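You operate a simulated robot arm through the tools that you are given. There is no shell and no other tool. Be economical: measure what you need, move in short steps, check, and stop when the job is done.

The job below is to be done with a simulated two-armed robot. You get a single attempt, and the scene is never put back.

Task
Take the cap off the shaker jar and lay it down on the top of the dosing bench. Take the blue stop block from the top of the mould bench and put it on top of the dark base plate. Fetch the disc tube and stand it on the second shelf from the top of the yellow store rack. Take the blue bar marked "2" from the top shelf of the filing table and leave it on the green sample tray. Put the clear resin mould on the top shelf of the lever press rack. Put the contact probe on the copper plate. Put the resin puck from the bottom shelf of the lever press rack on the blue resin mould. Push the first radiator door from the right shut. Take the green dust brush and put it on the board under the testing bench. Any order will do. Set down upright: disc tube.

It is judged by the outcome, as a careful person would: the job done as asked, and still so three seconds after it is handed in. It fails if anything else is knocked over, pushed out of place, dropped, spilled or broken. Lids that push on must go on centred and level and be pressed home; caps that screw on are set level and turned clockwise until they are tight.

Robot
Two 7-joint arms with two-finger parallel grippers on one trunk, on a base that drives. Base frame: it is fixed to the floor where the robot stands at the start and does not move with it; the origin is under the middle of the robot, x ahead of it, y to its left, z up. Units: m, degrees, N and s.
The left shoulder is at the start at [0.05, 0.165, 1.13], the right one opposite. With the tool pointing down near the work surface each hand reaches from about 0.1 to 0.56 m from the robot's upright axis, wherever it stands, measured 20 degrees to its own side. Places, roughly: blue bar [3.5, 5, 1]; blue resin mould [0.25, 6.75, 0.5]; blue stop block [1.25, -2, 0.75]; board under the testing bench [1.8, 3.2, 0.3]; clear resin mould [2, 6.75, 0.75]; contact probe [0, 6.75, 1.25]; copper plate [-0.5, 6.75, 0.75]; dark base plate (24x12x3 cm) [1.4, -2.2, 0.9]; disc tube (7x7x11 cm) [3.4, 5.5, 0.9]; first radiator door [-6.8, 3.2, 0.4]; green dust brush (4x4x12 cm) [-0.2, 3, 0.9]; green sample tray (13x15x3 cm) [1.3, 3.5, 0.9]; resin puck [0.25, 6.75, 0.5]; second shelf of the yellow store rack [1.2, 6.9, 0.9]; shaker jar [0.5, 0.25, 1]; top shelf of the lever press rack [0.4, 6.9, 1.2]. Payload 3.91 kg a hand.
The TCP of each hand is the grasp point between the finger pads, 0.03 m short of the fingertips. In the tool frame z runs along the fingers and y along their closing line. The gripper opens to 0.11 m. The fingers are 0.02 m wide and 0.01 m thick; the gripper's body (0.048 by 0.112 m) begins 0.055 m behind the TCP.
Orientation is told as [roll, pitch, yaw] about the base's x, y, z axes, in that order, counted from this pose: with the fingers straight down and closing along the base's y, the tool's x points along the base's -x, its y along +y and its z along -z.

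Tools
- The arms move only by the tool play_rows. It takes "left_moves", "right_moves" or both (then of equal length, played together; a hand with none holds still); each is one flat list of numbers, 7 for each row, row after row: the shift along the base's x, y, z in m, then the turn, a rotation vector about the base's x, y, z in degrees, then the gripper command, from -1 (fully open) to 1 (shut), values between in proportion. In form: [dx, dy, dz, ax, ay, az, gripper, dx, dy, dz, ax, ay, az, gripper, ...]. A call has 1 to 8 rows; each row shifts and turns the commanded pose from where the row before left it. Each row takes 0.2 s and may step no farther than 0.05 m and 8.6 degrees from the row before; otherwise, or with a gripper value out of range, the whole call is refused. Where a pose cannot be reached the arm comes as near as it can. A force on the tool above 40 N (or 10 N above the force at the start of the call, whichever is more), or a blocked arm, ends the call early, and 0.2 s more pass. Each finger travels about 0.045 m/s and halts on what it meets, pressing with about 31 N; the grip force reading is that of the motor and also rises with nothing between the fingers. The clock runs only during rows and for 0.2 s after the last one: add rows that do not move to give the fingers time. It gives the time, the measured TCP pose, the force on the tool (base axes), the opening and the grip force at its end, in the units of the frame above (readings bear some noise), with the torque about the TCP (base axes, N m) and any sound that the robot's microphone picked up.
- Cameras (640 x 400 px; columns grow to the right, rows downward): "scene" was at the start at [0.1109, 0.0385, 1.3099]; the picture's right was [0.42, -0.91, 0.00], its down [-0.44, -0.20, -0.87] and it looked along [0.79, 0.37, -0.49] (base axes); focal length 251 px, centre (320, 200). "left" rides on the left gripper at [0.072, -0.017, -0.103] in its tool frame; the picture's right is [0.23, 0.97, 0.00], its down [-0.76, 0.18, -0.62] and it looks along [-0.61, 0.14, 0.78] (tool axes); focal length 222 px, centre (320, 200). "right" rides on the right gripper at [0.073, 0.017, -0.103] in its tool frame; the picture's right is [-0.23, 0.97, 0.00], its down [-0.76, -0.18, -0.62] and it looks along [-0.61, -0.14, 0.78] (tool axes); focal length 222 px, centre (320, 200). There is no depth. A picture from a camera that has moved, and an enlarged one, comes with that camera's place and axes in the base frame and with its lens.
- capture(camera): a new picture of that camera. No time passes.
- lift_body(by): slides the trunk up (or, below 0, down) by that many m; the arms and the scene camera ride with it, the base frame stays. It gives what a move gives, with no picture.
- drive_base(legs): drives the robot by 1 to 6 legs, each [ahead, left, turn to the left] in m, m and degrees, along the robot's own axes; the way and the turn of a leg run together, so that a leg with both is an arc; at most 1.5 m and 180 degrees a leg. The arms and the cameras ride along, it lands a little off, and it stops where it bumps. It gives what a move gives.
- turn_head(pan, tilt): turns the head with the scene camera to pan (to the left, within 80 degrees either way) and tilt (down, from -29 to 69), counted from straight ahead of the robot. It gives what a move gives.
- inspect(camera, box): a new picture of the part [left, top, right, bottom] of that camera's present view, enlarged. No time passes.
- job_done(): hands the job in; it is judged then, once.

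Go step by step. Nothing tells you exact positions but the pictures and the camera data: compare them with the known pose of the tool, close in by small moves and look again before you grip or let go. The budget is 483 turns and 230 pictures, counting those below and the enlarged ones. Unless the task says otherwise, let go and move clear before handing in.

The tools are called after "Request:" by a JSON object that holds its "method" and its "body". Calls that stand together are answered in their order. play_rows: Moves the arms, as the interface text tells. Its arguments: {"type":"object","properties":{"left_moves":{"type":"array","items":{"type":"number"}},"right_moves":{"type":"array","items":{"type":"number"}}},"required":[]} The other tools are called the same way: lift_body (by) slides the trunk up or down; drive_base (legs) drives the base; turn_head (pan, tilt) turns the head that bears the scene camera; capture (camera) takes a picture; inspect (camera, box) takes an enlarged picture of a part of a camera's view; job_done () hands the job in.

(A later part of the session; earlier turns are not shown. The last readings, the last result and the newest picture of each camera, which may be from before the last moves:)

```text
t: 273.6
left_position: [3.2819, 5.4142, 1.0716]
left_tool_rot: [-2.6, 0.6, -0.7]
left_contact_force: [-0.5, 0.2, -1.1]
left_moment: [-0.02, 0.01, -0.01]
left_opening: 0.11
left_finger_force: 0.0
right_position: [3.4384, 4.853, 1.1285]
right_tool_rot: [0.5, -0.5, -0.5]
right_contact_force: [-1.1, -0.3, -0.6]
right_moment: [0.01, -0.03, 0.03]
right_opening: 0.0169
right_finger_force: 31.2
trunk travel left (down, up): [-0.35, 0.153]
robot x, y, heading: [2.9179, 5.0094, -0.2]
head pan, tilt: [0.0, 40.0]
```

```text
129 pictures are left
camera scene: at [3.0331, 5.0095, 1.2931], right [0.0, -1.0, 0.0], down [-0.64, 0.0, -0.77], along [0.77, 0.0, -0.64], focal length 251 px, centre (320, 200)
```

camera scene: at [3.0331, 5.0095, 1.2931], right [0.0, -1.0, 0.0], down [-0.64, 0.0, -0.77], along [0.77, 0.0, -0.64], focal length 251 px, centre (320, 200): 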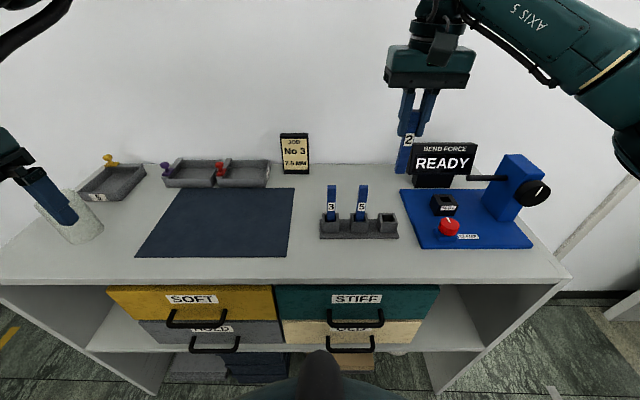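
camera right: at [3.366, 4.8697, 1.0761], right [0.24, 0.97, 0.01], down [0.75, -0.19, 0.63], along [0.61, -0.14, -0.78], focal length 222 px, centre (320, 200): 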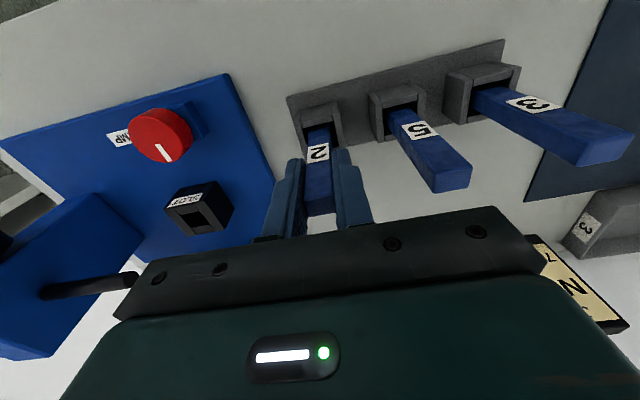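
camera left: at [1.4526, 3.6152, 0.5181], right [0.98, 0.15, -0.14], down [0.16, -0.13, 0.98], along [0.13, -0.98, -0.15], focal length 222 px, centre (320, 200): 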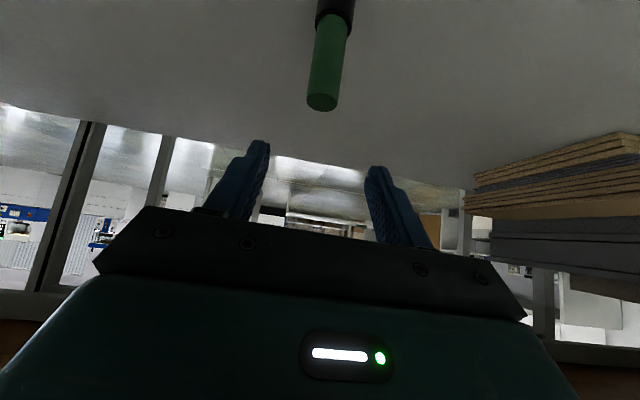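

The bar is out, in the right hand. I'll draw it back toward me, then shift left to reach the tube with the left hand.

Request:
{"method": "play_rows", "body": {"right_moves": [-0.03, -0.01, 0.015, 0, 0, 0, 1, -0.03, -0.01, 0.015, 0, 0, 0, 1, -0.03, -0.01, 0.015, 0, 0, 0, 1, -0.03, -0.01, 0.01, 0, 0, 0, 1, -0.03, 0, 0.01, 0, 0, 0, 1], "left_moves": [-0.02, 0, 0.02, 0, 0, 0, -1, -0.02, 0, 0.02, 0, 0, 0, -1, -0.02, 0, 0.02, 0, 0, 0, -1, 0, 0, 0.02, 0, 0, 0, -1, 0, 0, 0, 0, 0, 0, -1]}}

Request:
{"method": "drive_base", "body": {"legs": [[0.0, 0.34, 0]]}}

Request:
{"method": "play_rows", "body": {"left_moves": [0, -0.02, 0, 1.3, -7.5, 0, -1, 0, -0.02, 0, 1.2, -7.5, 0, -1, 0, -0.02, 0, 0, -7.5, 0, -1, 0.02, -0.02, -0.01, 0, -7.5, 0, -1, 0.02, -0.02, -0.01, 0, -7.5, 0, -1, 0.02, -0.02, -0.02, 0, -7.5, 0, -1]}}

Request:
{"method": "capture", "body": {"camera": "scene"}}

Request:
{"method": "capture", "body": {"camera": "left"}}

```text
t: 274.8
left_position: [3.2198, 5.4131, 1.1517]
left_tool_rot: [-2.9, 0.5, -0.7]
left_contact_force: [-0.3, -0.3, 0.8]
left_moment: [-0.01, 0.01, 0.03]
left_opening: 0.1101
left_finger_force: 0.1
right_position: [3.2866, 4.8121, 1.1929]
right_tool_rot: [0.5, -0.4, -0.5]
right_contact_force: [0.6, 0.1, -0.7]
right_moment: [0.03, -0.01, -0.03]
right_opening: 0.017
right_finger_force: 31.2
trunk travel left (down, up): [-0.35, 0.153]
robot x, y, heading: [2.9223, 5.0115, 0.1]
head pan, tilt: [0.0, 40.0]
```

```text
t: 278.4
left_position: [3.2221, 5.7522, 1.1495]
left_tool_rot: [-2.8, 0.5, -0.5]
left_contact_force: [-0.6, 0.5, -0.5]
left_moment: [0.03, -0.02, 0.0]
left_opening: 0.11
left_finger_force: 0.0
right_position: [3.2885, 5.1506, 1.192]
right_tool_rot: [0.5, -0.5, -0.6]
right_contact_force: [-0.4, -0.6, -0.9]
right_moment: [0.01, 0.04, 0.03]
right_opening: 0.0172
right_finger_force: 31.2
trunk travel left (down, up): [-0.35, 0.153]
robot x, y, heading: [2.9219, 5.352, -0.1]
head pan, tilt: [0.0, 40.0]
```

```text
t: 278.9
left_position: [3.2189, 5.732, 1.1177]
left_tool_rot: [-10.3, -9.1, 3.3]
left_contact_force: [-0.2, 0.0, 0.0]
left_moment: [0.0, 0.06, -0.01]
left_opening: 0.1099
left_finger_force: 0.0
left hand out of reach, approached as far as the arm can: row 2
right_position: [3.2908, 5.1516, 1.1907]
right_tool_rot: [0.6, -0.4, -0.3]
right_contact_force: [0.0, 0.5, -0.8]
right_moment: [0.0, 0.02, 0.01]
right_opening: 0.0172
right_finger_force: 30.9
trunk travel left (down, up): [-0.35, 0.153]
robot x, y, heading: [2.9199, 5.3479, -0.3]
head pan, tilt: [0.0, 40.0]
stopped in row 2 (left hand): the arm was blocked; the commanded pose is now the measured one
```

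```text
128 pictures are left
camera scene: at [3.0216, 5.4009, 1.3045], right [0.6, -0.8, 0.0], down [-0.43, -0.32, -0.84], along [0.68, 0.51, -0.54], focal length 251 px, centre (320, 200)
```

scene: 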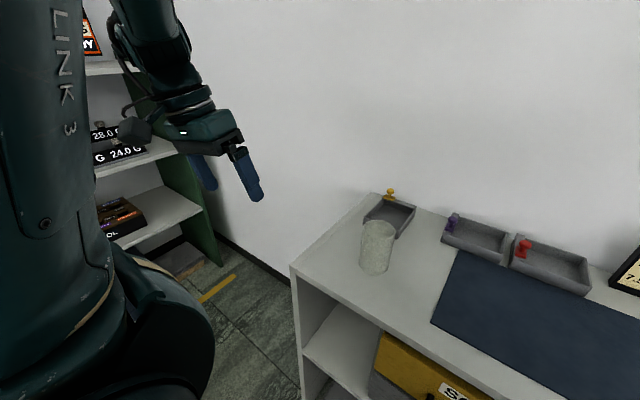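

```text
127 pictures are left
camera left: at [3.128, 5.73, 1.2093], right [-0.25, 0.95, -0.21], down [0.64, 0.32, 0.7], along [0.73, 0.04, -0.69], focal length 222 px, centre (320, 200)
```

left: 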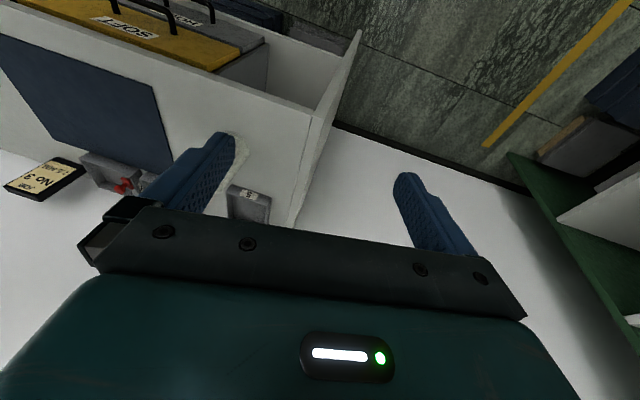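

The left elbow is up against the head again, an awkward posture from the low reach. I'll back away and stretch the left arm out to unwind it.

Request:
{"method": "drive_base", "body": {"legs": [[-0.5, 0, 0]]}}

Request:
{"method": "play_rows", "body": {"left_moves": [0.03, 0.01, -0.03, 3, 5, -1, -1, 0.03, 0.01, -0.03, 3, 4, -1, -1, 0.03, 0.01, -0.03, 3, 0, -1, -1, 0.03, 0.01, -0.03, 0, 0, 0, -1, 0.03, 0.01, -0.03, 0, 0, 0, -1, 0.03, 0.01, -0.03, 0, 0, 0, -1, 0.03, 0.01, -0.03, 0, 0, 0, -1, 0.03, 0.01, -0.03, 0, 0, 0, -1]}}

Request:
{"method": "turn_head", "body": {"pan": 30, "tilt": 20}}

Request:
{"method": "capture", "body": {"camera": "scene"}}

```text
t: 281.9
left_position: [2.7197, 5.7338, 1.1183]
left_tool_rot: [-10.3, -9.5, 3.4]
left_contact_force: [-0.7, 0.3, 0.7]
left_moment: [0.02, -0.03, -0.03]
left_opening: 0.1099
left_finger_force: 0.0
right_position: [2.7896, 5.1522, 1.1911]
right_tool_rot: [0.6, -0.6, -0.5]
right_contact_force: [-0.2, -0.7, 0.4]
right_moment: [0.0, 0.01, 0.02]
right_opening: 0.0173
right_finger_force: 31.0
trunk travel left (down, up): [-0.35, 0.153]
robot x, y, heading: [2.4234, 5.3482, -0.3]
head pan, tilt: [0.0, 40.0]
```

```text
t: 283.6
left_position: [2.9611, 5.8138, 0.8758]
left_tool_rot: [-1.1, -0.6, -0.4]
left_contact_force: [0.0, -0.5, -0.1]
left_moment: [0.01, -0.01, 0.01]
left_opening: 0.1101
left_finger_force: 0.0
right_position: [2.7919, 5.1521, 1.1933]
right_tool_rot: [0.5, -0.4, -0.5]
right_contact_force: [0.1, 0.0, -0.6]
right_moment: [-0.03, 0.01, -0.04]
right_opening: 0.0172
right_finger_force: 31.0
trunk travel left (down, up): [-0.35, 0.153]
robot x, y, heading: [2.4202, 5.3504, -0.3]
head pan, tilt: [0.0, 40.0]
```

```text
t: 284.6
left_position: [2.9605, 5.8139, 0.8766]
left_tool_rot: [-1.0, -0.7, -0.3]
left_contact_force: [0.6, -0.3, 0.7]
left_moment: [0.03, 0.01, 0.02]
left_opening: 0.1101
left_finger_force: 0.1
right_position: [2.7912, 5.1515, 1.1925]
right_tool_rot: [0.6, -0.5, -0.5]
right_contact_force: [0.2, -1.4, -1.0]
right_moment: [0.0, 0.01, 0.02]
right_opening: 0.0174
right_finger_force: 31.3
trunk travel left (down, up): [-0.35, 0.153]
robot x, y, heading: [2.4232, 5.351, -0.0]
head pan, tilt: [30.0, 20.0]
```

```text
126 pictures are left
camera scene: at [2.5323, 5.3954, 1.3245], right [0.5, -0.87, 0.0], down [-0.3, -0.17, -0.94], along [0.82, 0.47, -0.34], focal length 251 px, centre (320, 200)
```

scene: 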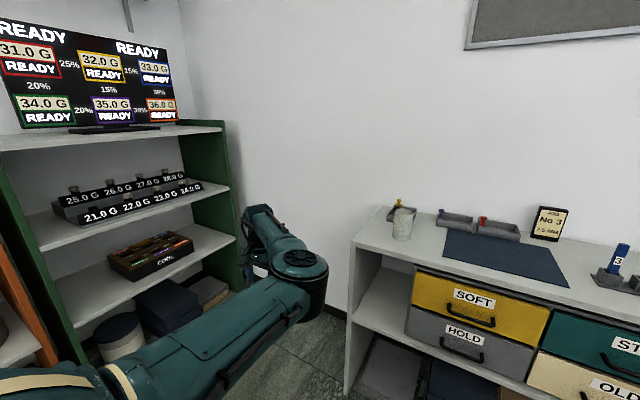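

The elbow is bent inward. I'll lower the hand far down, then swing it outward to try flipping the elbow back.

Request:
{"method": "play_rows", "body": {"left_moves": [-0.01, -0.02, -0.045, 0, -5, 0, -1, -0.01, -0.02, -0.045, 0, -5, 0, -1, -0.01, -0.02, -0.045, 0, -5, 0, -1, -0.01, -0.02, -0.045, 0, -5, 0, -1, -0.01, -0.02, -0.045, 0, -5, 0, -1, -0.01, -0.02, -0.045, 0, -5, 0, -1, -0.01, -0.02, -0.045, 0, -5, 0, -1, -0.01, -0.02, -0.045, 0, -5, 0, -1]}}

Request:
{"method": "turn_head", "body": {"pan": 30, "tilt": 40}}

Request:
{"method": "capture", "body": {"camera": "scene"}}

```text
refused: row 1 steps farther than a row can; nothing moved
```

```text
t: 285.4
left_position: [2.9598, 5.814, 0.8757]
left_tool_rot: [-0.9, -0.5, -0.3]
left_contact_force: [-0.5, 0.1, -0.1]
left_moment: [0.0, 0.0, -0.02]
left_opening: 0.1102
left_finger_force: 0.0
right_position: [2.7898, 5.1512, 1.1918]
right_tool_rot: [0.6, -0.5, -0.5]
right_contact_force: [-0.3, -0.1, -0.3]
right_moment: [-0.01, 0.0, -0.01]
right_opening: 0.0171
right_finger_force: 30.8
trunk travel left (down, up): [-0.35, 0.153]
robot x, y, heading: [2.4267, 5.3454, -0.2]
head pan, tilt: [30.0, 40.0]
```

```text
125 pictures are left
camera scene: at [2.5252, 5.3914, 1.2932], right [0.5, -0.87, 0.0], down [-0.56, -0.32, -0.77], along [0.67, 0.38, -0.64], focal length 251 px, centre (320, 200)
```

scene: 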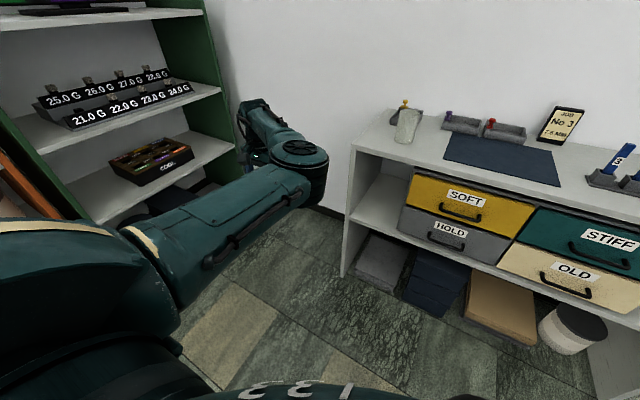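

The elbow is actually outside now, which is good. I'll bring the hand to a tilted pre-grasp pose while staying extended, checking the head isn't touched.

Request:
{"method": "play_rows", "body": {"left_moves": [-0.006, -0.028, 0.024, 0, -7.5, 0, -1, -0.006, -0.028, 0.024, 0, -7.5, 0, -1, -0.006, -0.028, 0.024, 0, -7.5, 0, -1, -0.006, -0.028, 0.024, 0, -7.5, 0, -1, -0.006, -0.028, 0.024, 0, -7.5, 0, -1, -0.006, -0.028, 0.024, 0, -7.5, 0, -1]}}

Request:
{"method": "capture", "body": {"camera": "scene"}}

```text
t: 286.8
left_position: [2.9229, 5.6496, 1.0234]
left_tool_rot: [-0.3, -45.8, -0.2]
left_contact_force: [-0.6, 0.5, 0.9]
left_moment: [0.01, -0.02, -0.01]
left_opening: 0.1098
left_finger_force: 0.0
right_position: [2.7901, 5.1512, 1.1921]
right_tool_rot: [0.6, -0.6, -0.4]
right_contact_force: [-0.7, 0.0, -1.3]
right_moment: [-0.03, -0.03, 0.0]
right_opening: 0.0169
right_finger_force: 30.9
trunk travel left (down, up): [-0.35, 0.153]
robot x, y, heading: [2.4248, 5.3478, -0.4]
head pan, tilt: [30.0, 40.0]
```

```text
124 pictures are left
camera scene: at [2.525, 5.3911, 1.2931], right [0.5, -0.87, 0.0], down [-0.56, -0.32, -0.77], along [0.66, 0.38, -0.64], focal length 251 px, centre (320, 200)
```

scene: 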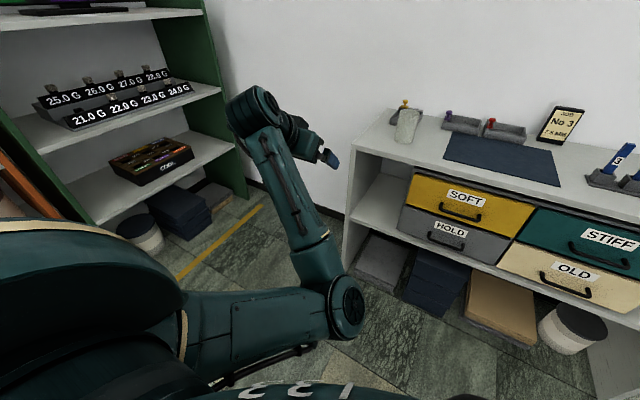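

The elbow sits low in front of the body. I'll swing the hand wide out to the left side to turn the elbow outward.

Request:
{"method": "play_rows", "body": {"left_moves": [0, 0.045, 0, 0, 8, 0, -1, 0, 0.045, 0, 0, 8, 0, -1, -0.02, 0.04, 0, 0, 8, 0, -1, -0.03, 0.035, 0, 0, 8, 0, -1, -0.03, 0.035, 0, 0, 8, 0, -1, -0.04, 0.02, 0, 0, 4, 0, -1, -0.04, 0.02, 0, 0, 0, 0, -1, -0.045, 0.01, 0, 0, 0, 0, -1]}}

Request:
{"method": "turn_head", "body": {"pan": 50, "tilt": 40}}

Request:
{"method": "capture", "body": {"camera": "scene"}}

```text
t: 288.6
left_position: [2.7193, 5.8945, 1.0208]
left_tool_rot: [-1.0, -1.6, -0.5]
left_contact_force: [0.5, 0.9, -0.3]
left_moment: [-0.02, 0.0, 0.0]
left_opening: 0.1098
left_finger_force: 0.1
right_position: [2.7911, 5.153, 1.1926]
right_tool_rot: [0.5, -0.5, -0.6]
right_contact_force: [0.0, 0.4, -0.6]
right_moment: [-0.03, 0.0, 0.01]
right_opening: 0.017
right_finger_force: 31.1
trunk travel left (down, up): [-0.35, 0.153]
robot x, y, heading: [2.4264, 5.3504, 0.1]
head pan, tilt: [30.0, 40.0]
```

```text
t: 289.5
left_position: [2.7197, 5.8951, 1.0201]
left_tool_rot: [-0.9, -1.6, -0.3]
left_contact_force: [0.2, 0.4, 0.0]
left_moment: [-0.04, -0.01, 0.03]
left_opening: 0.11
left_finger_force: 0.0
right_position: [2.7912, 5.1525, 1.1921]
right_tool_rot: [0.6, -0.5, -0.5]
right_contact_force: [0.1, -0.5, 0.1]
right_moment: [0.03, -0.01, -0.01]
right_opening: 0.0171
right_finger_force: 30.6
trunk travel left (down, up): [-0.35, 0.153]
robot x, y, heading: [2.4228, 5.3491, -0.3]
head pan, tilt: [50.0, 40.0]
```

```text
123 pictures are left
camera scene: at [2.5064, 5.4141, 1.2931], right [0.76, -0.65, 0.0], down [-0.42, -0.49, -0.77], along [0.49, 0.58, -0.64], focal length 251 px, centre (320, 200)
```

scene: 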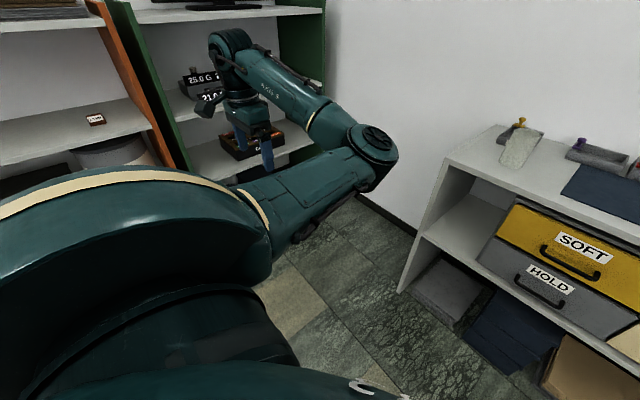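

I'll park the left arm out to the side and do the remaining work with the right hand. First I'll swing the left hand further back.

Request:
{"method": "play_rows", "body": {"left_moves": [-0.045, 0.01, 0, 0, 0, 0, 0, -0.045, 0.01, 0, 0, 0, 0, 0, -0.045, 0.01, 0, 0, 0, 0, 0, -0.045, 0.01, 0, 0, 0, 0, 0, -0.045, 0.0, 0, 0, 0, 0, 0, -0.045, 0, 0, 0, 0, 0, 0]}}

Request:
{"method": "turn_head", "body": {"pan": 50, "tilt": 30}}

Request:
{"method": "capture", "body": {"camera": "scene"}}

```text
t: 290.9
left_position: [2.4479, 5.936, 1.0212]
left_tool_rot: [-1.1, -1.6, -0.3]
left_contact_force: [0.3, 0.7, 0.0]
left_moment: [0.0, 0.0, 0.02]
left_opening: 0.0551
left_finger_force: 0.0
right_position: [2.7896, 5.1508, 1.1926]
right_tool_rot: [0.5, -0.5, -0.5]
right_contact_force: [0.4, -0.4, -0.3]
right_moment: [-0.02, -0.02, 0.03]
right_opening: 0.0171
right_finger_force: 30.7
trunk travel left (down, up): [-0.35, 0.153]
robot x, y, heading: [2.424, 5.346, -0.1]
head pan, tilt: [50.0, 40.0]
```

```text
t: 291.6
left_position: [2.448, 5.9353, 1.0214]
left_tool_rot: [-1.0, -1.6, -0.2]
left_contact_force: [-0.5, 0.1, 0.0]
left_moment: [-0.04, -0.02, 0.0]
left_opening: 0.0549
left_finger_force: 0.1
right_position: [2.7902, 5.1513, 1.1925]
right_tool_rot: [0.5, -0.5, -0.6]
right_contact_force: [-0.5, 0.0, -0.3]
right_moment: [-0.01, -0.04, 0.0]
right_opening: 0.0168
right_finger_force: 31.1
trunk travel left (down, up): [-0.35, 0.153]
robot x, y, heading: [2.4219, 5.3482, -0.2]
head pan, tilt: [50.0, 30.0]
```

```text
122 pictures are left
camera scene: at [2.5097, 5.4183, 1.3084], right [0.76, -0.65, 0.0], down [-0.32, -0.38, -0.87], along [0.56, 0.66, -0.5], focal length 251 px, centre (320, 200)
```

scene: 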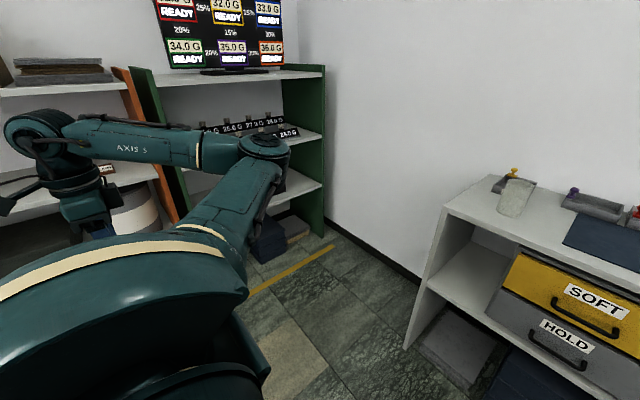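

The left arm is parked to the side. Now I'll carry the bar to the green tray from the north side of the testing bench.

Request:
{"method": "drive_base", "body": {"legs": [[-0.2, 0, 0], [0, 0, -90], [1.0, 0, 0], [0, -0.82, 0]]}}

Request:
{"method": "turn_head", "body": {"pan": 0, "tilt": 40}}

Request:
{"method": "capture", "body": {"camera": "scene"}}

```text
t: 309.0
left_position: [1.9799, 4.329, 1.0212]
left_tool_rot: [-1.0, -1.7, -90.6]
left_contact_force: [-0.1, 0.1, -1.3]
left_moment: [0.03, -0.04, 0.0]
left_opening: 0.055
left_finger_force: 0.0
right_position: [1.1938, 3.9911, 1.1923]
right_tool_rot: [0.6, -0.5, -90.8]
right_contact_force: [-0.2, -0.1, -0.6]
right_moment: [-0.03, 0.02, -0.01]
right_opening: 0.0171
right_finger_force: 30.9
trunk travel left (down, up): [-0.35, 0.153]
robot x, y, heading: [1.3907, 4.3569, -90.7]
head pan, tilt: [50.0, 30.0]
```

```text
t: 310.2
left_position: [1.9795, 4.3283, 1.0219]
left_tool_rot: [-1.0, -1.7, -90.6]
left_contact_force: [0.3, 0.7, 0.4]
left_moment: [-0.02, 0.0, -0.02]
left_opening: 0.055
left_finger_force: 0.1
right_position: [1.1943, 3.991, 1.1919]
right_tool_rot: [0.5, -0.5, -90.8]
right_contact_force: [-1.0, 0.5, -0.5]
right_moment: [-0.01, 0.0, 0.0]
right_opening: 0.0167
right_finger_force: 31.0
trunk travel left (down, up): [-0.35, 0.153]
robot x, y, heading: [1.3973, 4.3566, -90.3]
head pan, tilt: [0.0, 40.0]
```

```text
121 pictures are left
camera scene: at [1.391, 4.2437, 1.2931], right [-1.0, 0.01, 0.0], down [0.01, 0.64, -0.77], along [-0.01, -0.77, -0.64], focal length 251 px, centre (320, 200)
```

scene: 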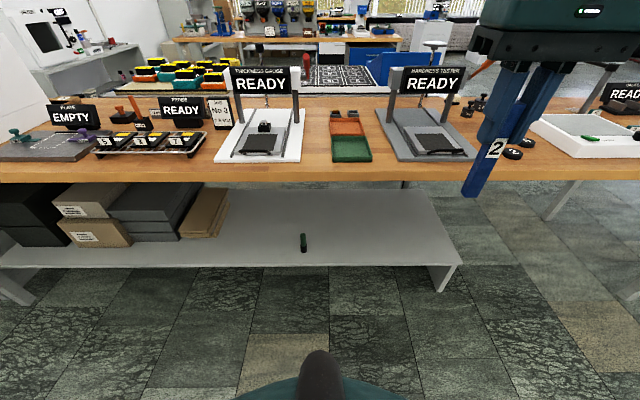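

Request:
{"method": "drive_base", "body": {"legs": [[0.27, 0, 0]]}}

Request:
{"method": "play_rows", "body": {"right_moves": [0.012, 0, 0, -7.75, 0, 0, 1, 0.012, 0, 0, -7.75, 0, 0, 1, 0.012, 0, 0, -7.75, 0, 0, 1, 0.012, 0, 0, -7.75, 0, 0, 1, 0.012, 0, 0, -7.75, 0, 0, 1, 0.012, 0, 0, -7.75, 0, 0, 1, 0.012, 0, 0, -7.75, 0, 0, 1, 0.005, 0, 0, -7.75, 0, 0, 1]}}

Request:
{"method": "capture", "body": {"camera": "scene"}}

Request:
{"method": "capture", "body": {"camera": "right"}}

```text
t: 312.1
left_position: [1.9769, 4.0574, 1.02]
left_tool_rot: [-0.9, -1.5, -90.6]
left_contact_force: [-0.5, 0.4, -0.5]
left_moment: [0.01, -0.01, 0.02]
left_opening: 0.0553
left_finger_force: 0.0
right_position: [1.1928, 3.7198, 1.1914]
right_tool_rot: [0.6, -0.3, -90.8]
right_contact_force: [-0.1, 0.5, 0.1]
right_moment: [0.05, -0.04, 0.0]
right_opening: 0.0175
right_finger_force: 30.9
trunk travel left (down, up): [-0.35, 0.153]
robot x, y, heading: [1.3891, 4.0839, -90.8]
head pan, tilt: [0.0, 40.0]
```

```text
t: 313.9
left_position: [1.9759, 4.0578, 1.0209]
left_tool_rot: [-0.9, -1.6, -90.6]
left_contact_force: [0.1, -0.1, -0.5]
left_moment: [-0.03, -0.01, -0.01]
left_opening: 0.055
left_finger_force: 0.1
right_position: [1.2813, 3.7206, 1.1936]
right_tool_rot: [2.1, -62.6, -92.0]
right_contact_force: [-0.2, -0.2, -0.4]
right_moment: [-0.01, 0.02, 0.02]
right_opening: 0.0172
right_finger_force: 30.6
trunk travel left (down, up): [-0.35, 0.153]
robot x, y, heading: [1.3909, 4.0835, -90.6]
head pan, tilt: [0.0, 40.0]
```

```text
120 pictures are left
camera scene: at [1.3886, 3.973, 1.2931], right [-1.0, 0.01, 0.0], down [0.01, 0.64, -0.77], along [-0.01, -0.77, -0.64], focal length 251 px, centre (320, 200)
```

scene: 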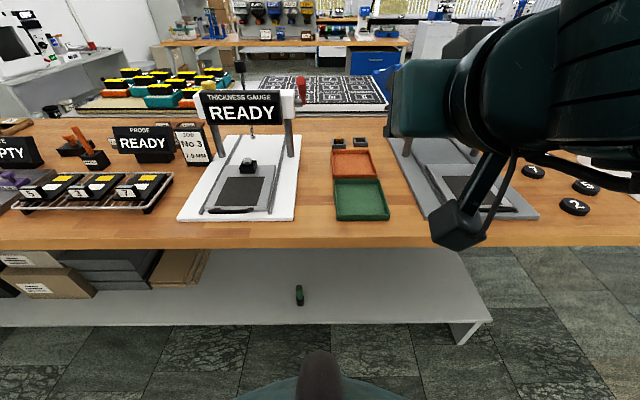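

```text
119 pictures are left
camera right: at [1.2978, 3.8459, 1.1764], right [0.97, -0.1, 0.22], down [-0.2, 0.2, 0.96], along [-0.14, -0.97, 0.18], focal length 222 px, centre (320, 200)
```

right: 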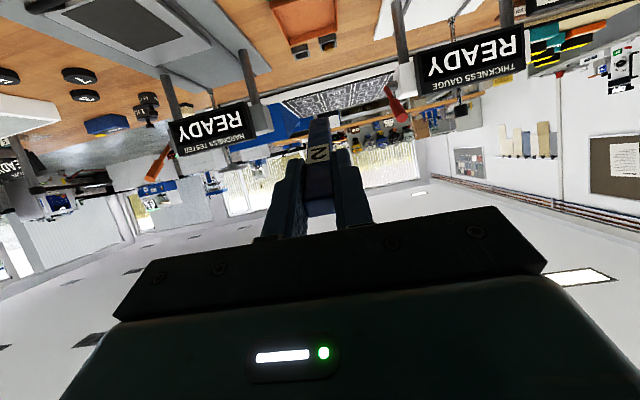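

The tray centre is at about (1.272, 3.465). I'll bring the tilted bar over it.

Request:
{"method": "play_rows", "body": {"right_moves": [-0.002, -0.036, -0.032, 0, 0, 0, 1, -0.002, -0.036, -0.032, 0, 0, 0, 1, -0.002, -0.036, -0.032, 0, 0, 0, 1, 0, -0.036, -0.032, 0, 0, 0, 1, 0, -0.036, -0.032, 0, 0, 0, 1, 0, -0.036, -0.032, 0, 0, 0, 1]}}

Request:
{"method": "capture", "body": {"camera": "scene"}}

Request:
{"method": "capture", "body": {"camera": "right"}}

```text
t: 315.3
left_position: [1.9769, 4.0581, 1.0205]
left_tool_rot: [-1.0, -1.6, -90.6]
left_contact_force: [0.0, -0.2, 0.8]
left_moment: [0.01, -0.01, -0.03]
left_opening: 0.055
left_finger_force: 0.0
right_position: [1.2729, 3.5027, 0.9995]
right_tool_rot: [2.1, -62.5, -91.7]
right_contact_force: [-0.1, 0.4, -0.3]
right_moment: [0.03, 0.01, -0.03]
right_opening: 0.0171
right_finger_force: 31.3
trunk travel left (down, up): [-0.35, 0.153]
robot x, y, heading: [1.3887, 4.0841, -90.8]
head pan, tilt: [0.0, 40.0]
```

```text
118 pictures are left
camera scene: at [1.3885, 3.9725, 1.2931], right [-1.0, 0.01, 0.0], down [0.01, 0.64, -0.77], along [-0.01, -0.77, -0.64], focal length 251 px, centre (320, 200)
```

scene: 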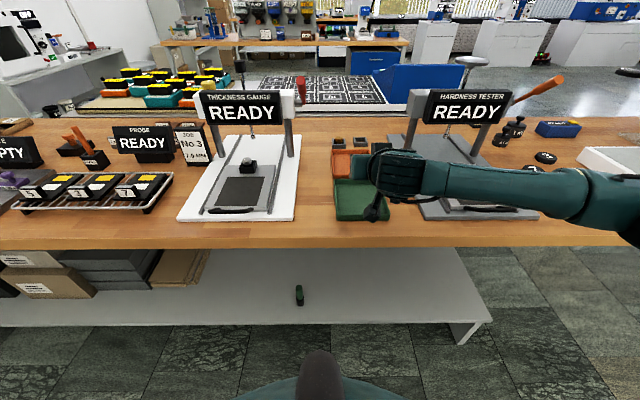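

```text
117 pictures are left
camera right: at [1.2905, 3.6286, 0.9847], right [0.97, -0.1, 0.22], down [-0.19, 0.2, 0.96], along [-0.14, -0.97, 0.17], focal length 222 px, centre (320, 200)
```

right: 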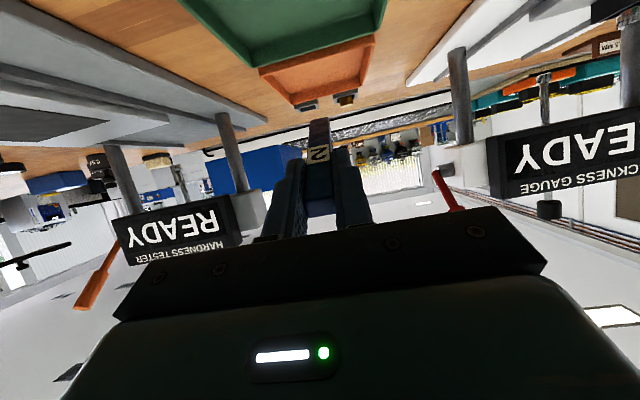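

Request:
{"method": "play_rows", "body": {"right_moves": [0.008, 0.004, -0.03, 0, 0, 0, 1, 0, 0, -0.02, 0, 0, 0, 1, 0, 0, -0.01, 0, 0, 0, 1]}}

Request:
{"method": "inspect", "body": {"camera": "scene", "box": [280, 120, 480, 245]}}

Request:
{"method": "inspect", "body": {"camera": "right", "box": [160, 0, 480, 200]}}

```text
t: 316.1
left_position: [1.9775, 4.0572, 1.0202]
left_tool_rot: [-1.0, -1.6, -90.6]
left_contact_force: [0.3, -0.4, -0.6]
left_moment: [-0.01, -0.04, 0.0]
left_opening: 0.055
left_finger_force: 0.0
right_position: [1.2835, 3.509, 0.941]
right_tool_rot: [2.2, -62.4, -91.8]
right_contact_force: [1.4, 0.8, 0.5]
right_moment: [0.03, 0.02, -0.01]
right_opening: 0.0168
right_finger_force: 31.0
trunk travel left (down, up): [-0.35, 0.153]
robot x, y, heading: [1.3907, 4.0873, -90.7]
head pan, tilt: [0.0, 40.0]
```

```text
3.20 times, centred on (380, 182) of scene
camera zoom: at [1.3886, 3.9729, 1.2931], right [-1.0, 0.01, 0.0], down [0.01, 0.64, -0.77], along [-0.01, -0.77, -0.64], focal length 802 px, centre (128, 256)
```

zoom: 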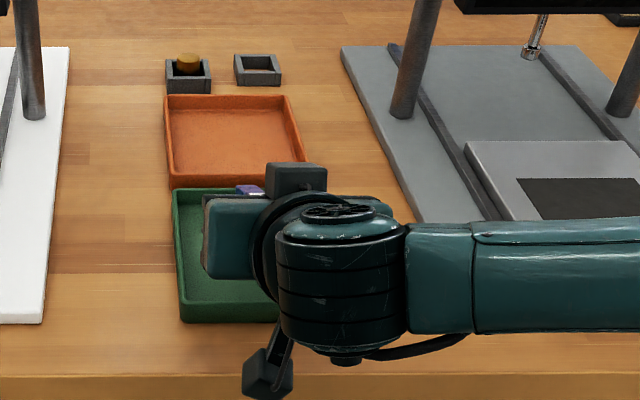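

```text
2.00 times, centred on (320, 100) of right
camera zoom: at [1.3, 3.6339, 0.9247], right [0.97, -0.1, 0.22], down [-0.19, 0.2, 0.96], along [-0.14, -0.97, 0.17], focal length 444 px, centre (320, 400)
```

zoom: 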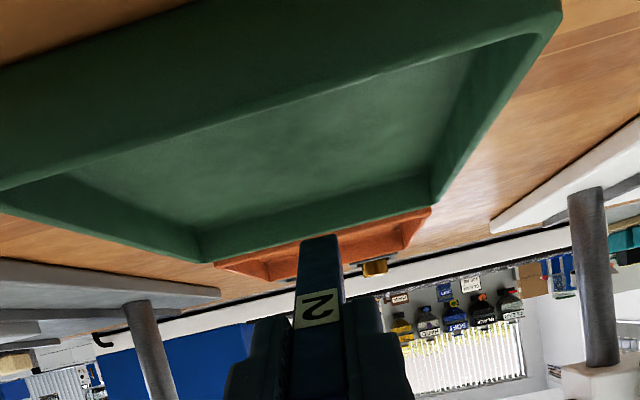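

The bar would just reach the far rim, so I'll turn it diagonally and back off slightly before lowering.

Request:
{"method": "play_rows", "body": {"right_moves": [-0.006, 0.005, 0.003, 0, 0, 8, 1, -0.006, 0.005, 0, 0, 0, 8, 1, -0.007, 0.004, 0, 0, 0, 8, 1, 0, 0, -0.01, 0, 0, 0, 1]}}

Request:
{"method": "inspect", "body": {"camera": "right", "box": [160, 0, 480, 200]}}

Request:
{"method": "inspect", "body": {"camera": "scene", "box": [280, 120, 480, 245]}}

```text
t: 317.1
left_position: [1.9775, 4.0578, 1.0198]
left_tool_rot: [-1.0, -1.7, -90.6]
left_contact_force: [-0.3, 0.5, -0.1]
left_moment: [0.01, 0.0, 0.0]
left_opening: 0.055
left_finger_force: 0.0
right_position: [1.2642, 3.5221, 0.9335]
right_tool_rot: [2.0, -62.6, -67.7]
right_contact_force: [-0.4, 0.1, 0.1]
right_moment: [0.06, 0.0, 0.02]
right_opening: 0.0168
right_finger_force: 30.9
trunk travel left (down, up): [-0.35, 0.153]
robot x, y, heading: [1.3904, 4.0888, -90.6]
head pan, tilt: [0.0, 40.0]
```

```text
2.00 times, centred on (320, 100) of right
camera zoom: at [1.2282, 3.6439, 0.9181], right [0.93, 0.3, 0.22], down [-0.26, 0.1, 0.96], along [0.27, -0.95, 0.17], focal length 444 px, centre (320, 400)
```

zoom: 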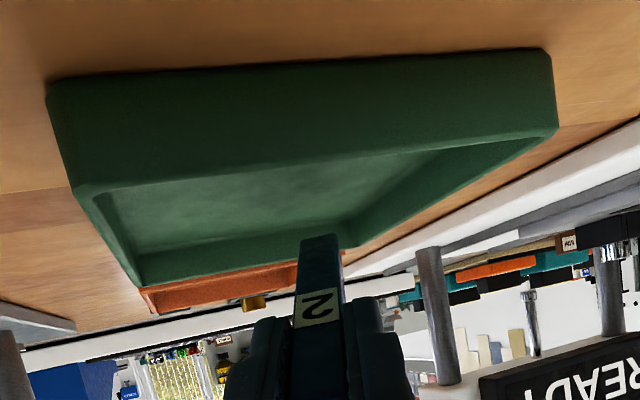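

```text
3.20 times, centred on (380, 182) of scene
camera zoom: at [1.3885, 3.9729, 1.2931], right [-1.0, 0.01, 0.0], down [0.01, 0.64, -0.77], along [-0.01, -0.77, -0.64], focal length 802 px, centre (128, 256)
```

zoom: 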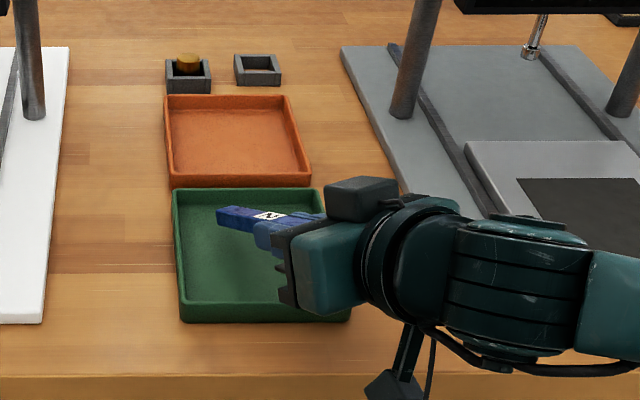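

Request:
{"method": "play_rows", "body": {"right_moves": [0, 0, -0.006, 0, 0, 0, 1, 0, 0, -0.004, 0, 0, 0, 1]}}

Request:
{"method": "play_rows", "body": {"right_moves": [0, 0, -0.004, 0, 0, 0, 1, 0, 0, -0.003, 0, 0, 0, 1]}}

Request:
{"method": "inspect", "body": {"camera": "scene", "box": [280, 120, 480, 245]}}

```text
t: 317.7
left_position: [1.9768, 4.0586, 1.0193]
left_tool_rot: [-1.1, -1.6, -90.7]
left_contact_force: [-0.2, 0.0, -0.3]
left_moment: [0.03, -0.01, 0.0]
left_opening: 0.0548
left_finger_force: 0.1
right_position: [1.2642, 3.5218, 0.9243]
right_tool_rot: [2.2, -62.5, -67.8]
right_contact_force: [-0.4, 0.1, -0.1]
right_moment: [0.04, 0.0, 0.0]
right_opening: 0.0172
right_finger_force: 31.1
trunk travel left (down, up): [-0.35, 0.153]
robot x, y, heading: [1.3871, 4.0877, -90.4]
head pan, tilt: [0.0, 40.0]
```

```text
t: 318.3
left_position: [1.9769, 4.058, 1.0211]
left_tool_rot: [-1.0, -1.6, -90.7]
left_contact_force: [-0.2, 0.2, 0.4]
left_moment: [0.0, 0.02, -0.04]
left_opening: 0.0549
left_finger_force: 0.0
right_position: [1.2643, 3.5219, 0.9183]
right_tool_rot: [2.0, -62.6, -67.5]
right_contact_force: [-0.6, 0.5, 3.7]
right_moment: [-0.29, -0.08, 0.01]
right_opening: 0.017
right_finger_force: 30.9
trunk travel left (down, up): [-0.35, 0.153]
robot x, y, heading: [1.392, 4.0872, -90.7]
head pan, tilt: [0.0, 40.0]
```

```text
3.20 times, centred on (380, 182) of scene
camera zoom: at [1.3886, 3.9734, 1.2932], right [-1.0, 0.01, 0.0], down [0.01, 0.64, -0.77], along [-0.01, -0.77, -0.64], focal length 802 px, centre (128, 256)
```

zoom: 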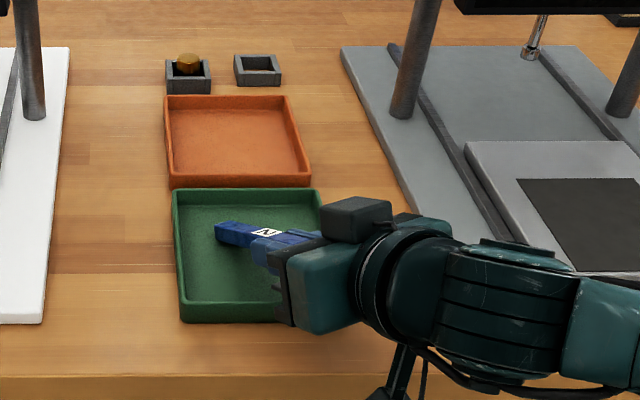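

The tip touches the tray floor. Opening gently and withdrawing along the tool axis.

Request:
{"method": "play_rows", "body": {"right_moves": [0, 0, 0, 0, 0, 0, 0.2, 0, 0, 0, 0, 0, 0, 0.2, 0, 0, 0, 0, 0, 0, 0.2, -0.015, 0.035, 0.02, 0, 0, 0, 0.2, -0.015, 0.035, 0.025, 0, 0, 0, 0.2, -0.01, 0.03, 0.035, 0, 0, 0, 0.2, 0, 0.02, 0.045, 0, 0, 0, 0.2, 0, 0.01, 0.045, 0, 0, 0, 0.2]}}

Request:
{"method": "inspect", "body": {"camera": "scene", "box": [280, 120, 480, 245]}}

```text
t: 320.1
left_position: [1.9772, 4.0578, 1.0204]
left_tool_rot: [-1.1, -1.6, -90.5]
left_contact_force: [0.0, -0.9, -0.4]
left_moment: [-0.02, -0.01, 0.01]
left_opening: 0.0551
left_finger_force: 0.1
right_position: [1.2239, 3.654, 1.0878]
right_tool_rot: [2.1, -62.3, -67.7]
right_contact_force: [0.5, 0.3, -0.3]
right_moment: [-0.02, -0.04, -0.01]
right_opening: 0.0438
right_finger_force: 0.1
trunk travel left (down, up): [-0.35, 0.153]
robot x, y, heading: [1.3888, 4.0873, -90.4]
head pan, tilt: [0.0, 40.0]
```

```text
3.20 times, centred on (380, 182) of scene
camera zoom: at [1.3887, 3.9731, 1.2931], right [-1.0, 0.01, 0.0], down [0.01, 0.64, -0.77], along [-0.01, -0.77, -0.64], focal length 802 px, centre (128, 256)
```

zoom: 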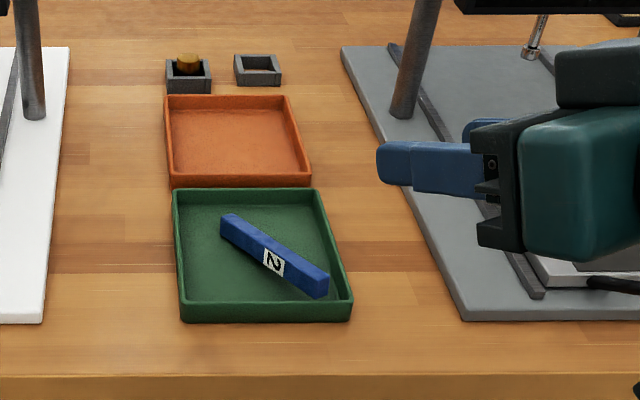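

The bar lies flat in the green tray. I'll raise the right hand, straighten it and drive back for the disc tube.

Request:
{"method": "play_rows", "body": {"right_moves": [0, 0.02, 0.04, 0, 0, -8, -1, 0, 0.02, 0.04, 0, 0, -8, -1, 0, 0.01, 0.02, 0, 0, -7, -1, 0, 0, 0, 8, 0, 0, -1, 0, 0, 0, 8, 0, 0, -1]}}

Request:
{"method": "drive_base", "body": {"legs": [[-0.5, 0, 0], [0, 1.0, 0], [0, 0, 90.5], [0.2, 1.1, 0]]}}

Request:
{"method": "turn_head", "body": {"pan": -10, "tilt": 40}}

Request:
{"method": "capture", "body": {"camera": "scene"}}

```text
t: 321.3
left_position: [1.9772, 4.0586, 1.0208]
left_tool_rot: [-1.0, -1.7, -90.6]
left_contact_force: [0.4, 0.3, -0.1]
left_moment: [0.01, -0.02, 0.02]
left_opening: 0.055
left_finger_force: 0.0
right_position: [1.2238, 3.6974, 1.1901]
right_tool_rot: [1.8, -46.4, -90.6]
right_contact_force: [0.2, -0.6, -1.1]
right_moment: [-0.02, 0.02, 0.0]
right_opening: 0.11
right_finger_force: 0.0
right hand out of reach, approached as far as the arm can: row 1
trunk travel left (down, up): [-0.35, 0.153]
robot x, y, heading: [1.3878, 4.0865, -90.2]
head pan, tilt: [0.0, 40.0]
```

```text
t: 346.4
left_position: [2.6253, 6.2737, 1.0214]
left_tool_rot: [-1.0, -1.7, 0.1]
left_contact_force: [0.1, 0.1, -0.2]
left_moment: [0.01, 0.0, 0.02]
left_opening: 0.0551
left_finger_force: 0.1
right_position: [2.9938, 5.5257, 1.1884]
right_tool_rot: [1.8, -46.5, 0.0]
right_contact_force: [0.5, 0.4, 0.6]
right_moment: [0.02, 0.01, 0.0]
right_opening: 0.1097
right_finger_force: 0.0
trunk travel left (down, up): [-0.35, 0.153]
robot x, y, heading: [2.6044, 5.687, 0.2]
head pan, tilt: [0.0, 40.0]
```

```text
t: 347.1
left_position: [2.6262, 6.2744, 1.0206]
left_tool_rot: [-1.1, -1.7, -0.1]
left_contact_force: [-0.1, 0.4, 0.6]
left_moment: [0.02, -0.01, 0.02]
left_opening: 0.0549
left_finger_force: 0.1
right_position: [2.9951, 5.5241, 1.189]
right_tool_rot: [1.8, -46.5, -0.1]
right_contact_force: [1.1, 0.4, 0.6]
right_moment: [-0.02, 0.0, -0.04]
right_opening: 0.11
right_finger_force: 0.0
trunk travel left (down, up): [-0.35, 0.153]
robot x, y, heading: [2.6014, 5.6885, 0.2]
head pan, tilt: [-10.0, 40.0]
```

```text
110 pictures are left
camera scene: at [2.7148, 5.6733, 1.2931], right [-0.17, -0.99, 0.0], down [-0.63, 0.11, -0.77], along [0.75, -0.13, -0.64], focal length 251 px, centre (320, 200)
```

scene: 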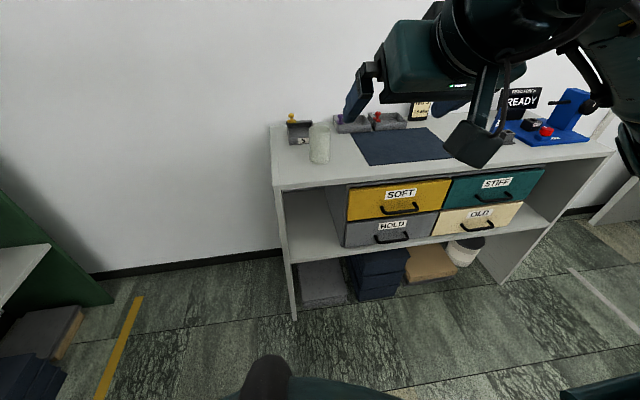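

The tube is at (3.441, 5.552). Moving in and lining up the tilted right hand.

Request:
{"method": "drive_base", "body": {"legs": [[0.32, 0, 0]]}}

Request:
{"method": "play_rows", "body": {"right_moves": [0.004, 0.007, -0.04, 0, 0, 0, -1, 0.004, 0.007, -0.04, 0, 0, 0, -1, 0.004, 0.007, -0.04, 0, 0, 0, -1, 0.004, 0.006, -0.04, 0, 0, 0, -1]}}

Request:
{"method": "capture", "body": {"camera": "right"}}

Request:
{"method": "capture", "body": {"camera": "scene"}}

```text
t: 349.3
left_position: [2.9436, 6.2751, 1.0208]
left_tool_rot: [-1.0, -1.4, 0.2]
left_contact_force: [0.0, 0.2, -0.4]
left_moment: [0.01, 0.01, 0.02]
left_opening: 0.0552
left_finger_force: 0.1
right_position: [3.315, 5.5281, 1.1871]
right_tool_rot: [1.7, -46.3, 0.3]
right_contact_force: [0.7, 0.1, -0.1]
right_moment: [-0.04, 0.02, -0.01]
right_opening: 0.1101
right_finger_force: 0.0
trunk travel left (down, up): [-0.35, 0.153]
robot x, y, heading: [2.9229, 5.6882, 0.3]
head pan, tilt: [-10.0, 40.0]
```

```text
t: 350.3
left_position: [2.9415, 6.2758, 1.0197]
left_tool_rot: [-1.0, -1.5, 0.2]
left_contact_force: [0.1, -0.1, 0.7]
left_moment: [0.0, 0.0, 0.0]
left_opening: 0.0549
left_finger_force: 0.0
right_position: [3.3314, 5.5542, 1.0283]
right_tool_rot: [1.8, -46.5, 0.3]
right_contact_force: [-0.5, 0.2, 0.6]
right_moment: [0.01, 0.01, 0.05]
right_opening: 0.1099
right_finger_force: 0.1
trunk travel left (down, up): [-0.35, 0.153]
robot x, y, heading: [2.9263, 5.6899, 0.3]
head pan, tilt: [-10.0, 40.0]
```

```text
109 pictures are left
camera right: at [3.2054, 5.5677, 1.0479], right [0.13, 0.97, 0.19], down [0.08, -0.2, 0.98], along [0.99, -0.11, -0.1], focal length 222 px, centre (320, 200)
```

right: 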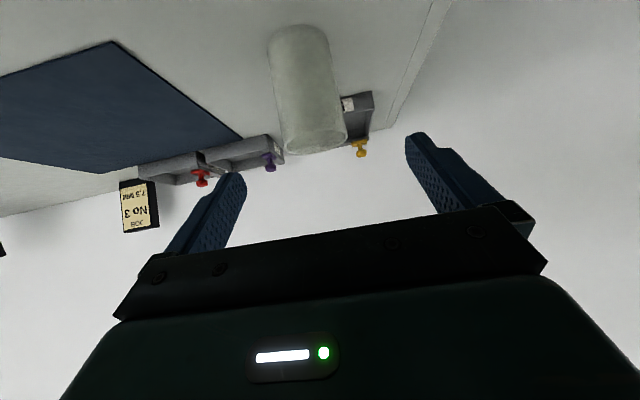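

```text
108 pictures are left
camera scene: at [3.0347, 5.6748, 1.2931], right [-0.17, -0.99, 0.0], down [-0.63, 0.11, -0.77], along [0.76, -0.13, -0.64], focal length 251 px, centre (320, 200)
```

scene: 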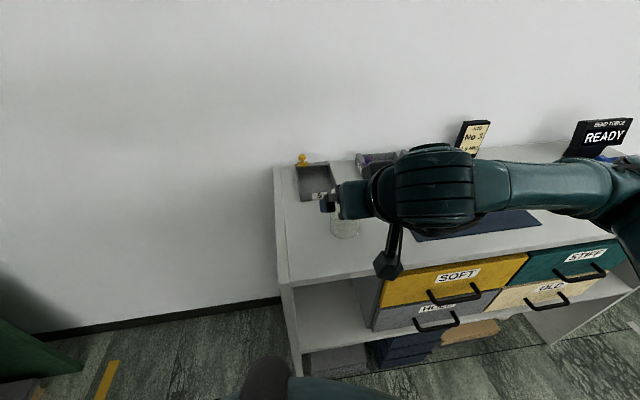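

Request:
{"method": "play_rows", "body": {"right_moves": [0.034, -0.001, -0.033, 0, 0, 0, -1, 0.034, -0.001, -0.033, 0, 0, 0, -1, 0.03, 0, -0.033, 0, 0, 0, -1]}}

Request:
{"method": "capture", "body": {"camera": "right"}}

```text
t: 351.1
left_position: [2.9425, 6.2747, 1.0205]
left_tool_rot: [-1.0, -1.6, 0.2]
left_contact_force: [-0.1, -0.4, 0.2]
left_moment: [0.02, -0.03, -0.05]
left_opening: 0.0548
left_finger_force: 0.0
right_position: [3.4312, 5.5521, 0.9294]
right_tool_rot: [1.8, -46.5, 0.3]
right_contact_force: [0.3, 0.8, -0.1]
right_moment: [0.0, 0.0, -0.01]
right_opening: 0.1098
right_finger_force: 0.0
trunk travel left (down, up): [-0.35, 0.153]
robot x, y, heading: [2.924, 5.6922, 0.4]
head pan, tilt: [-10.0, 40.0]
```

```text
107 pictures are left
camera right: at [3.3039, 5.5666, 0.949], right [0.13, 0.97, 0.19], down [0.08, -0.2, 0.98], along [0.99, -0.11, -0.1], focal length 222 px, centre (320, 200)
```

right: 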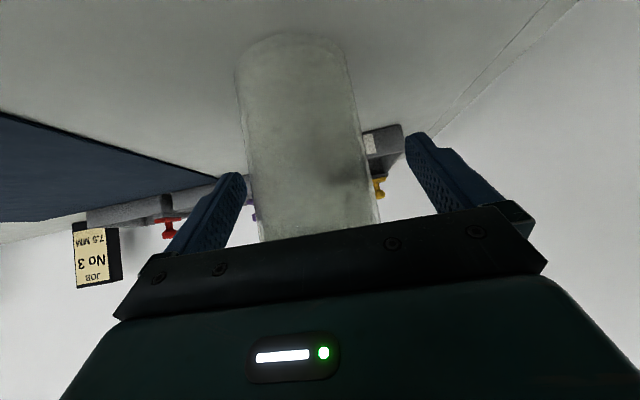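

Request:
{"method": "play_rows", "body": {"right_moves": [0, -0.003, 0, 0, 0, 0, 0.0, 0, 0, 0, 0, 0, 0, 1, 0, 0, 0, 0, 0, 0, 1, 0, 0, 0, 0, 0, 0, 1, 0, 0, 0, 0, 0, 0, 1]}}

Request:
{"method": "play_rows", "body": {"right_moves": [0, 0, 0.02, 0, 0, 0, 1, 0, 0, 0.03, 0, 0, 0, 1, -0.01, 0, 0.04, 0, 0, 0, 1, -0.03, 0, 0.04, 0, 0, 0, 1]}}

Request:
{"method": "capture", "body": {"camera": "right"}}

```text
t: 352.3
left_position: [2.9422, 6.2753, 1.0206]
left_tool_rot: [-1.1, -1.6, 0.2]
left_contact_force: [-0.3, 0.2, -0.5]
left_moment: [0.04, -0.01, -0.01]
left_opening: 0.0551
left_finger_force: 0.2
right_position: [3.4282, 5.5502, 0.9293]
right_tool_rot: [1.8, -46.5, 0.3]
right_contact_force: [0.9, -0.1, -0.8]
right_moment: [-0.04, -0.01, 0.02]
right_opening: 0.0671
right_finger_force: 30.7
trunk travel left (down, up): [-0.35, 0.153]
robot x, y, heading: [2.9234, 5.6891, 0.0]
head pan, tilt: [-10.0, 40.0]
```

```text
t: 353.3
left_position: [2.9421, 6.2758, 1.0205]
left_tool_rot: [-1.1, -1.6, 0.2]
left_contact_force: [0.3, 0.0, -0.5]
left_moment: [-0.02, 0.03, 0.01]
left_opening: 0.0552
left_finger_force: 0.1
right_position: [3.3888, 5.549, 1.0607]
right_tool_rot: [1.7, -46.4, 0.4]
right_contact_force: [1.2, -0.9, -1.2]
right_moment: [-0.02, -0.01, 0.0]
right_opening: 0.0675
right_finger_force: 30.7
trunk travel left (down, up): [-0.35, 0.153]
robot x, y, heading: [2.9243, 5.6923, 0.5]
head pan, tilt: [-10.0, 40.0]
```

```text
106 pictures are left
camera right: at [3.2629, 5.5624, 1.0796], right [0.13, 0.97, 0.18], down [0.08, -0.2, 0.98], along [0.99, -0.11, -0.1], focal length 222 px, centre (320, 200)
```

right: 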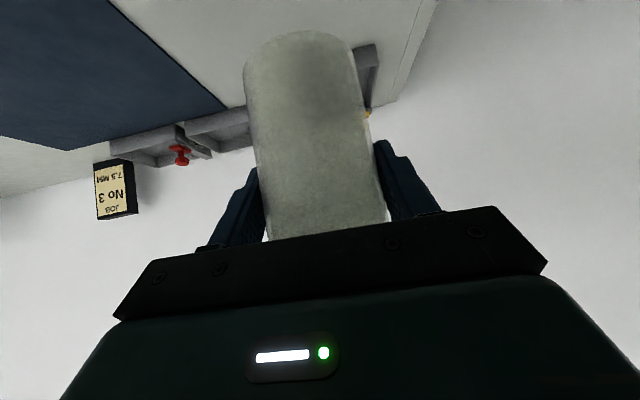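

The tube is held upright. Next I'll drive to the yellow store rack.

Request:
{"method": "drive_base", "body": {"legs": [[-0.6, 0, 0], [0, -0.1, 90], [0, 1.22, 0]]}}

Request:
{"method": "turn_head", "body": {"pan": 0, "tilt": 22}}

Request:
{"method": "capture", "body": {"camera": "scene"}}

```text
t: 371.1
left_position: [0.5766, 5.6089, 1.0212]
left_tool_rot: [-0.9, -1.5, 91.0]
left_contact_force: [-0.5, 0.1, 0.5]
left_moment: [0.0, -0.03, 0.0]
left_opening: 0.0551
left_finger_force: 0.1
right_position: [1.295, 6.068, 1.0595]
right_tool_rot: [1.7, -46.6, 91.2]
right_contact_force: [-1.0, -0.2, -0.2]
right_moment: [-0.01, 0.0, 0.01]
right_opening: 0.0669
right_finger_force: 31.0
trunk travel left (down, up): [-0.35, 0.153]
robot x, y, heading: [1.1643, 5.6012, 91.2]
head pan, tilt: [-10.0, 40.0]
```

```text
t: 371.9
left_position: [0.5749, 5.6108, 1.0211]
left_tool_rot: [-1.0, -1.6, 91.0]
left_contact_force: [-0.3, 0.5, -0.3]
left_moment: [0.0, -0.01, 0.01]
left_opening: 0.0551
left_finger_force: 0.0
right_position: [1.2958, 6.0677, 1.0589]
right_tool_rot: [1.8, -46.4, 91.2]
right_contact_force: [0.0, 0.2, -1.1]
right_moment: [0.01, 0.01, -0.02]
right_opening: 0.0667
right_finger_force: 31.0
trunk travel left (down, up): [-0.35, 0.153]
robot x, y, heading: [1.1614, 5.5996, 91.3]
head pan, tilt: [0.0, 22.0]
```

```text
105 pictures are left
camera scene: at [1.1596, 5.7211, 1.3212], right [1.0, 0.02, 0.0], down [0.01, -0.38, -0.93], along [-0.02, 0.93, -0.38], focal length 251 px, centre (320, 200)
```

scene: 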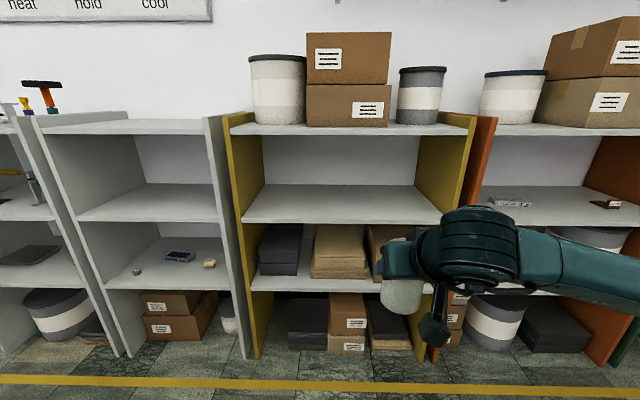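

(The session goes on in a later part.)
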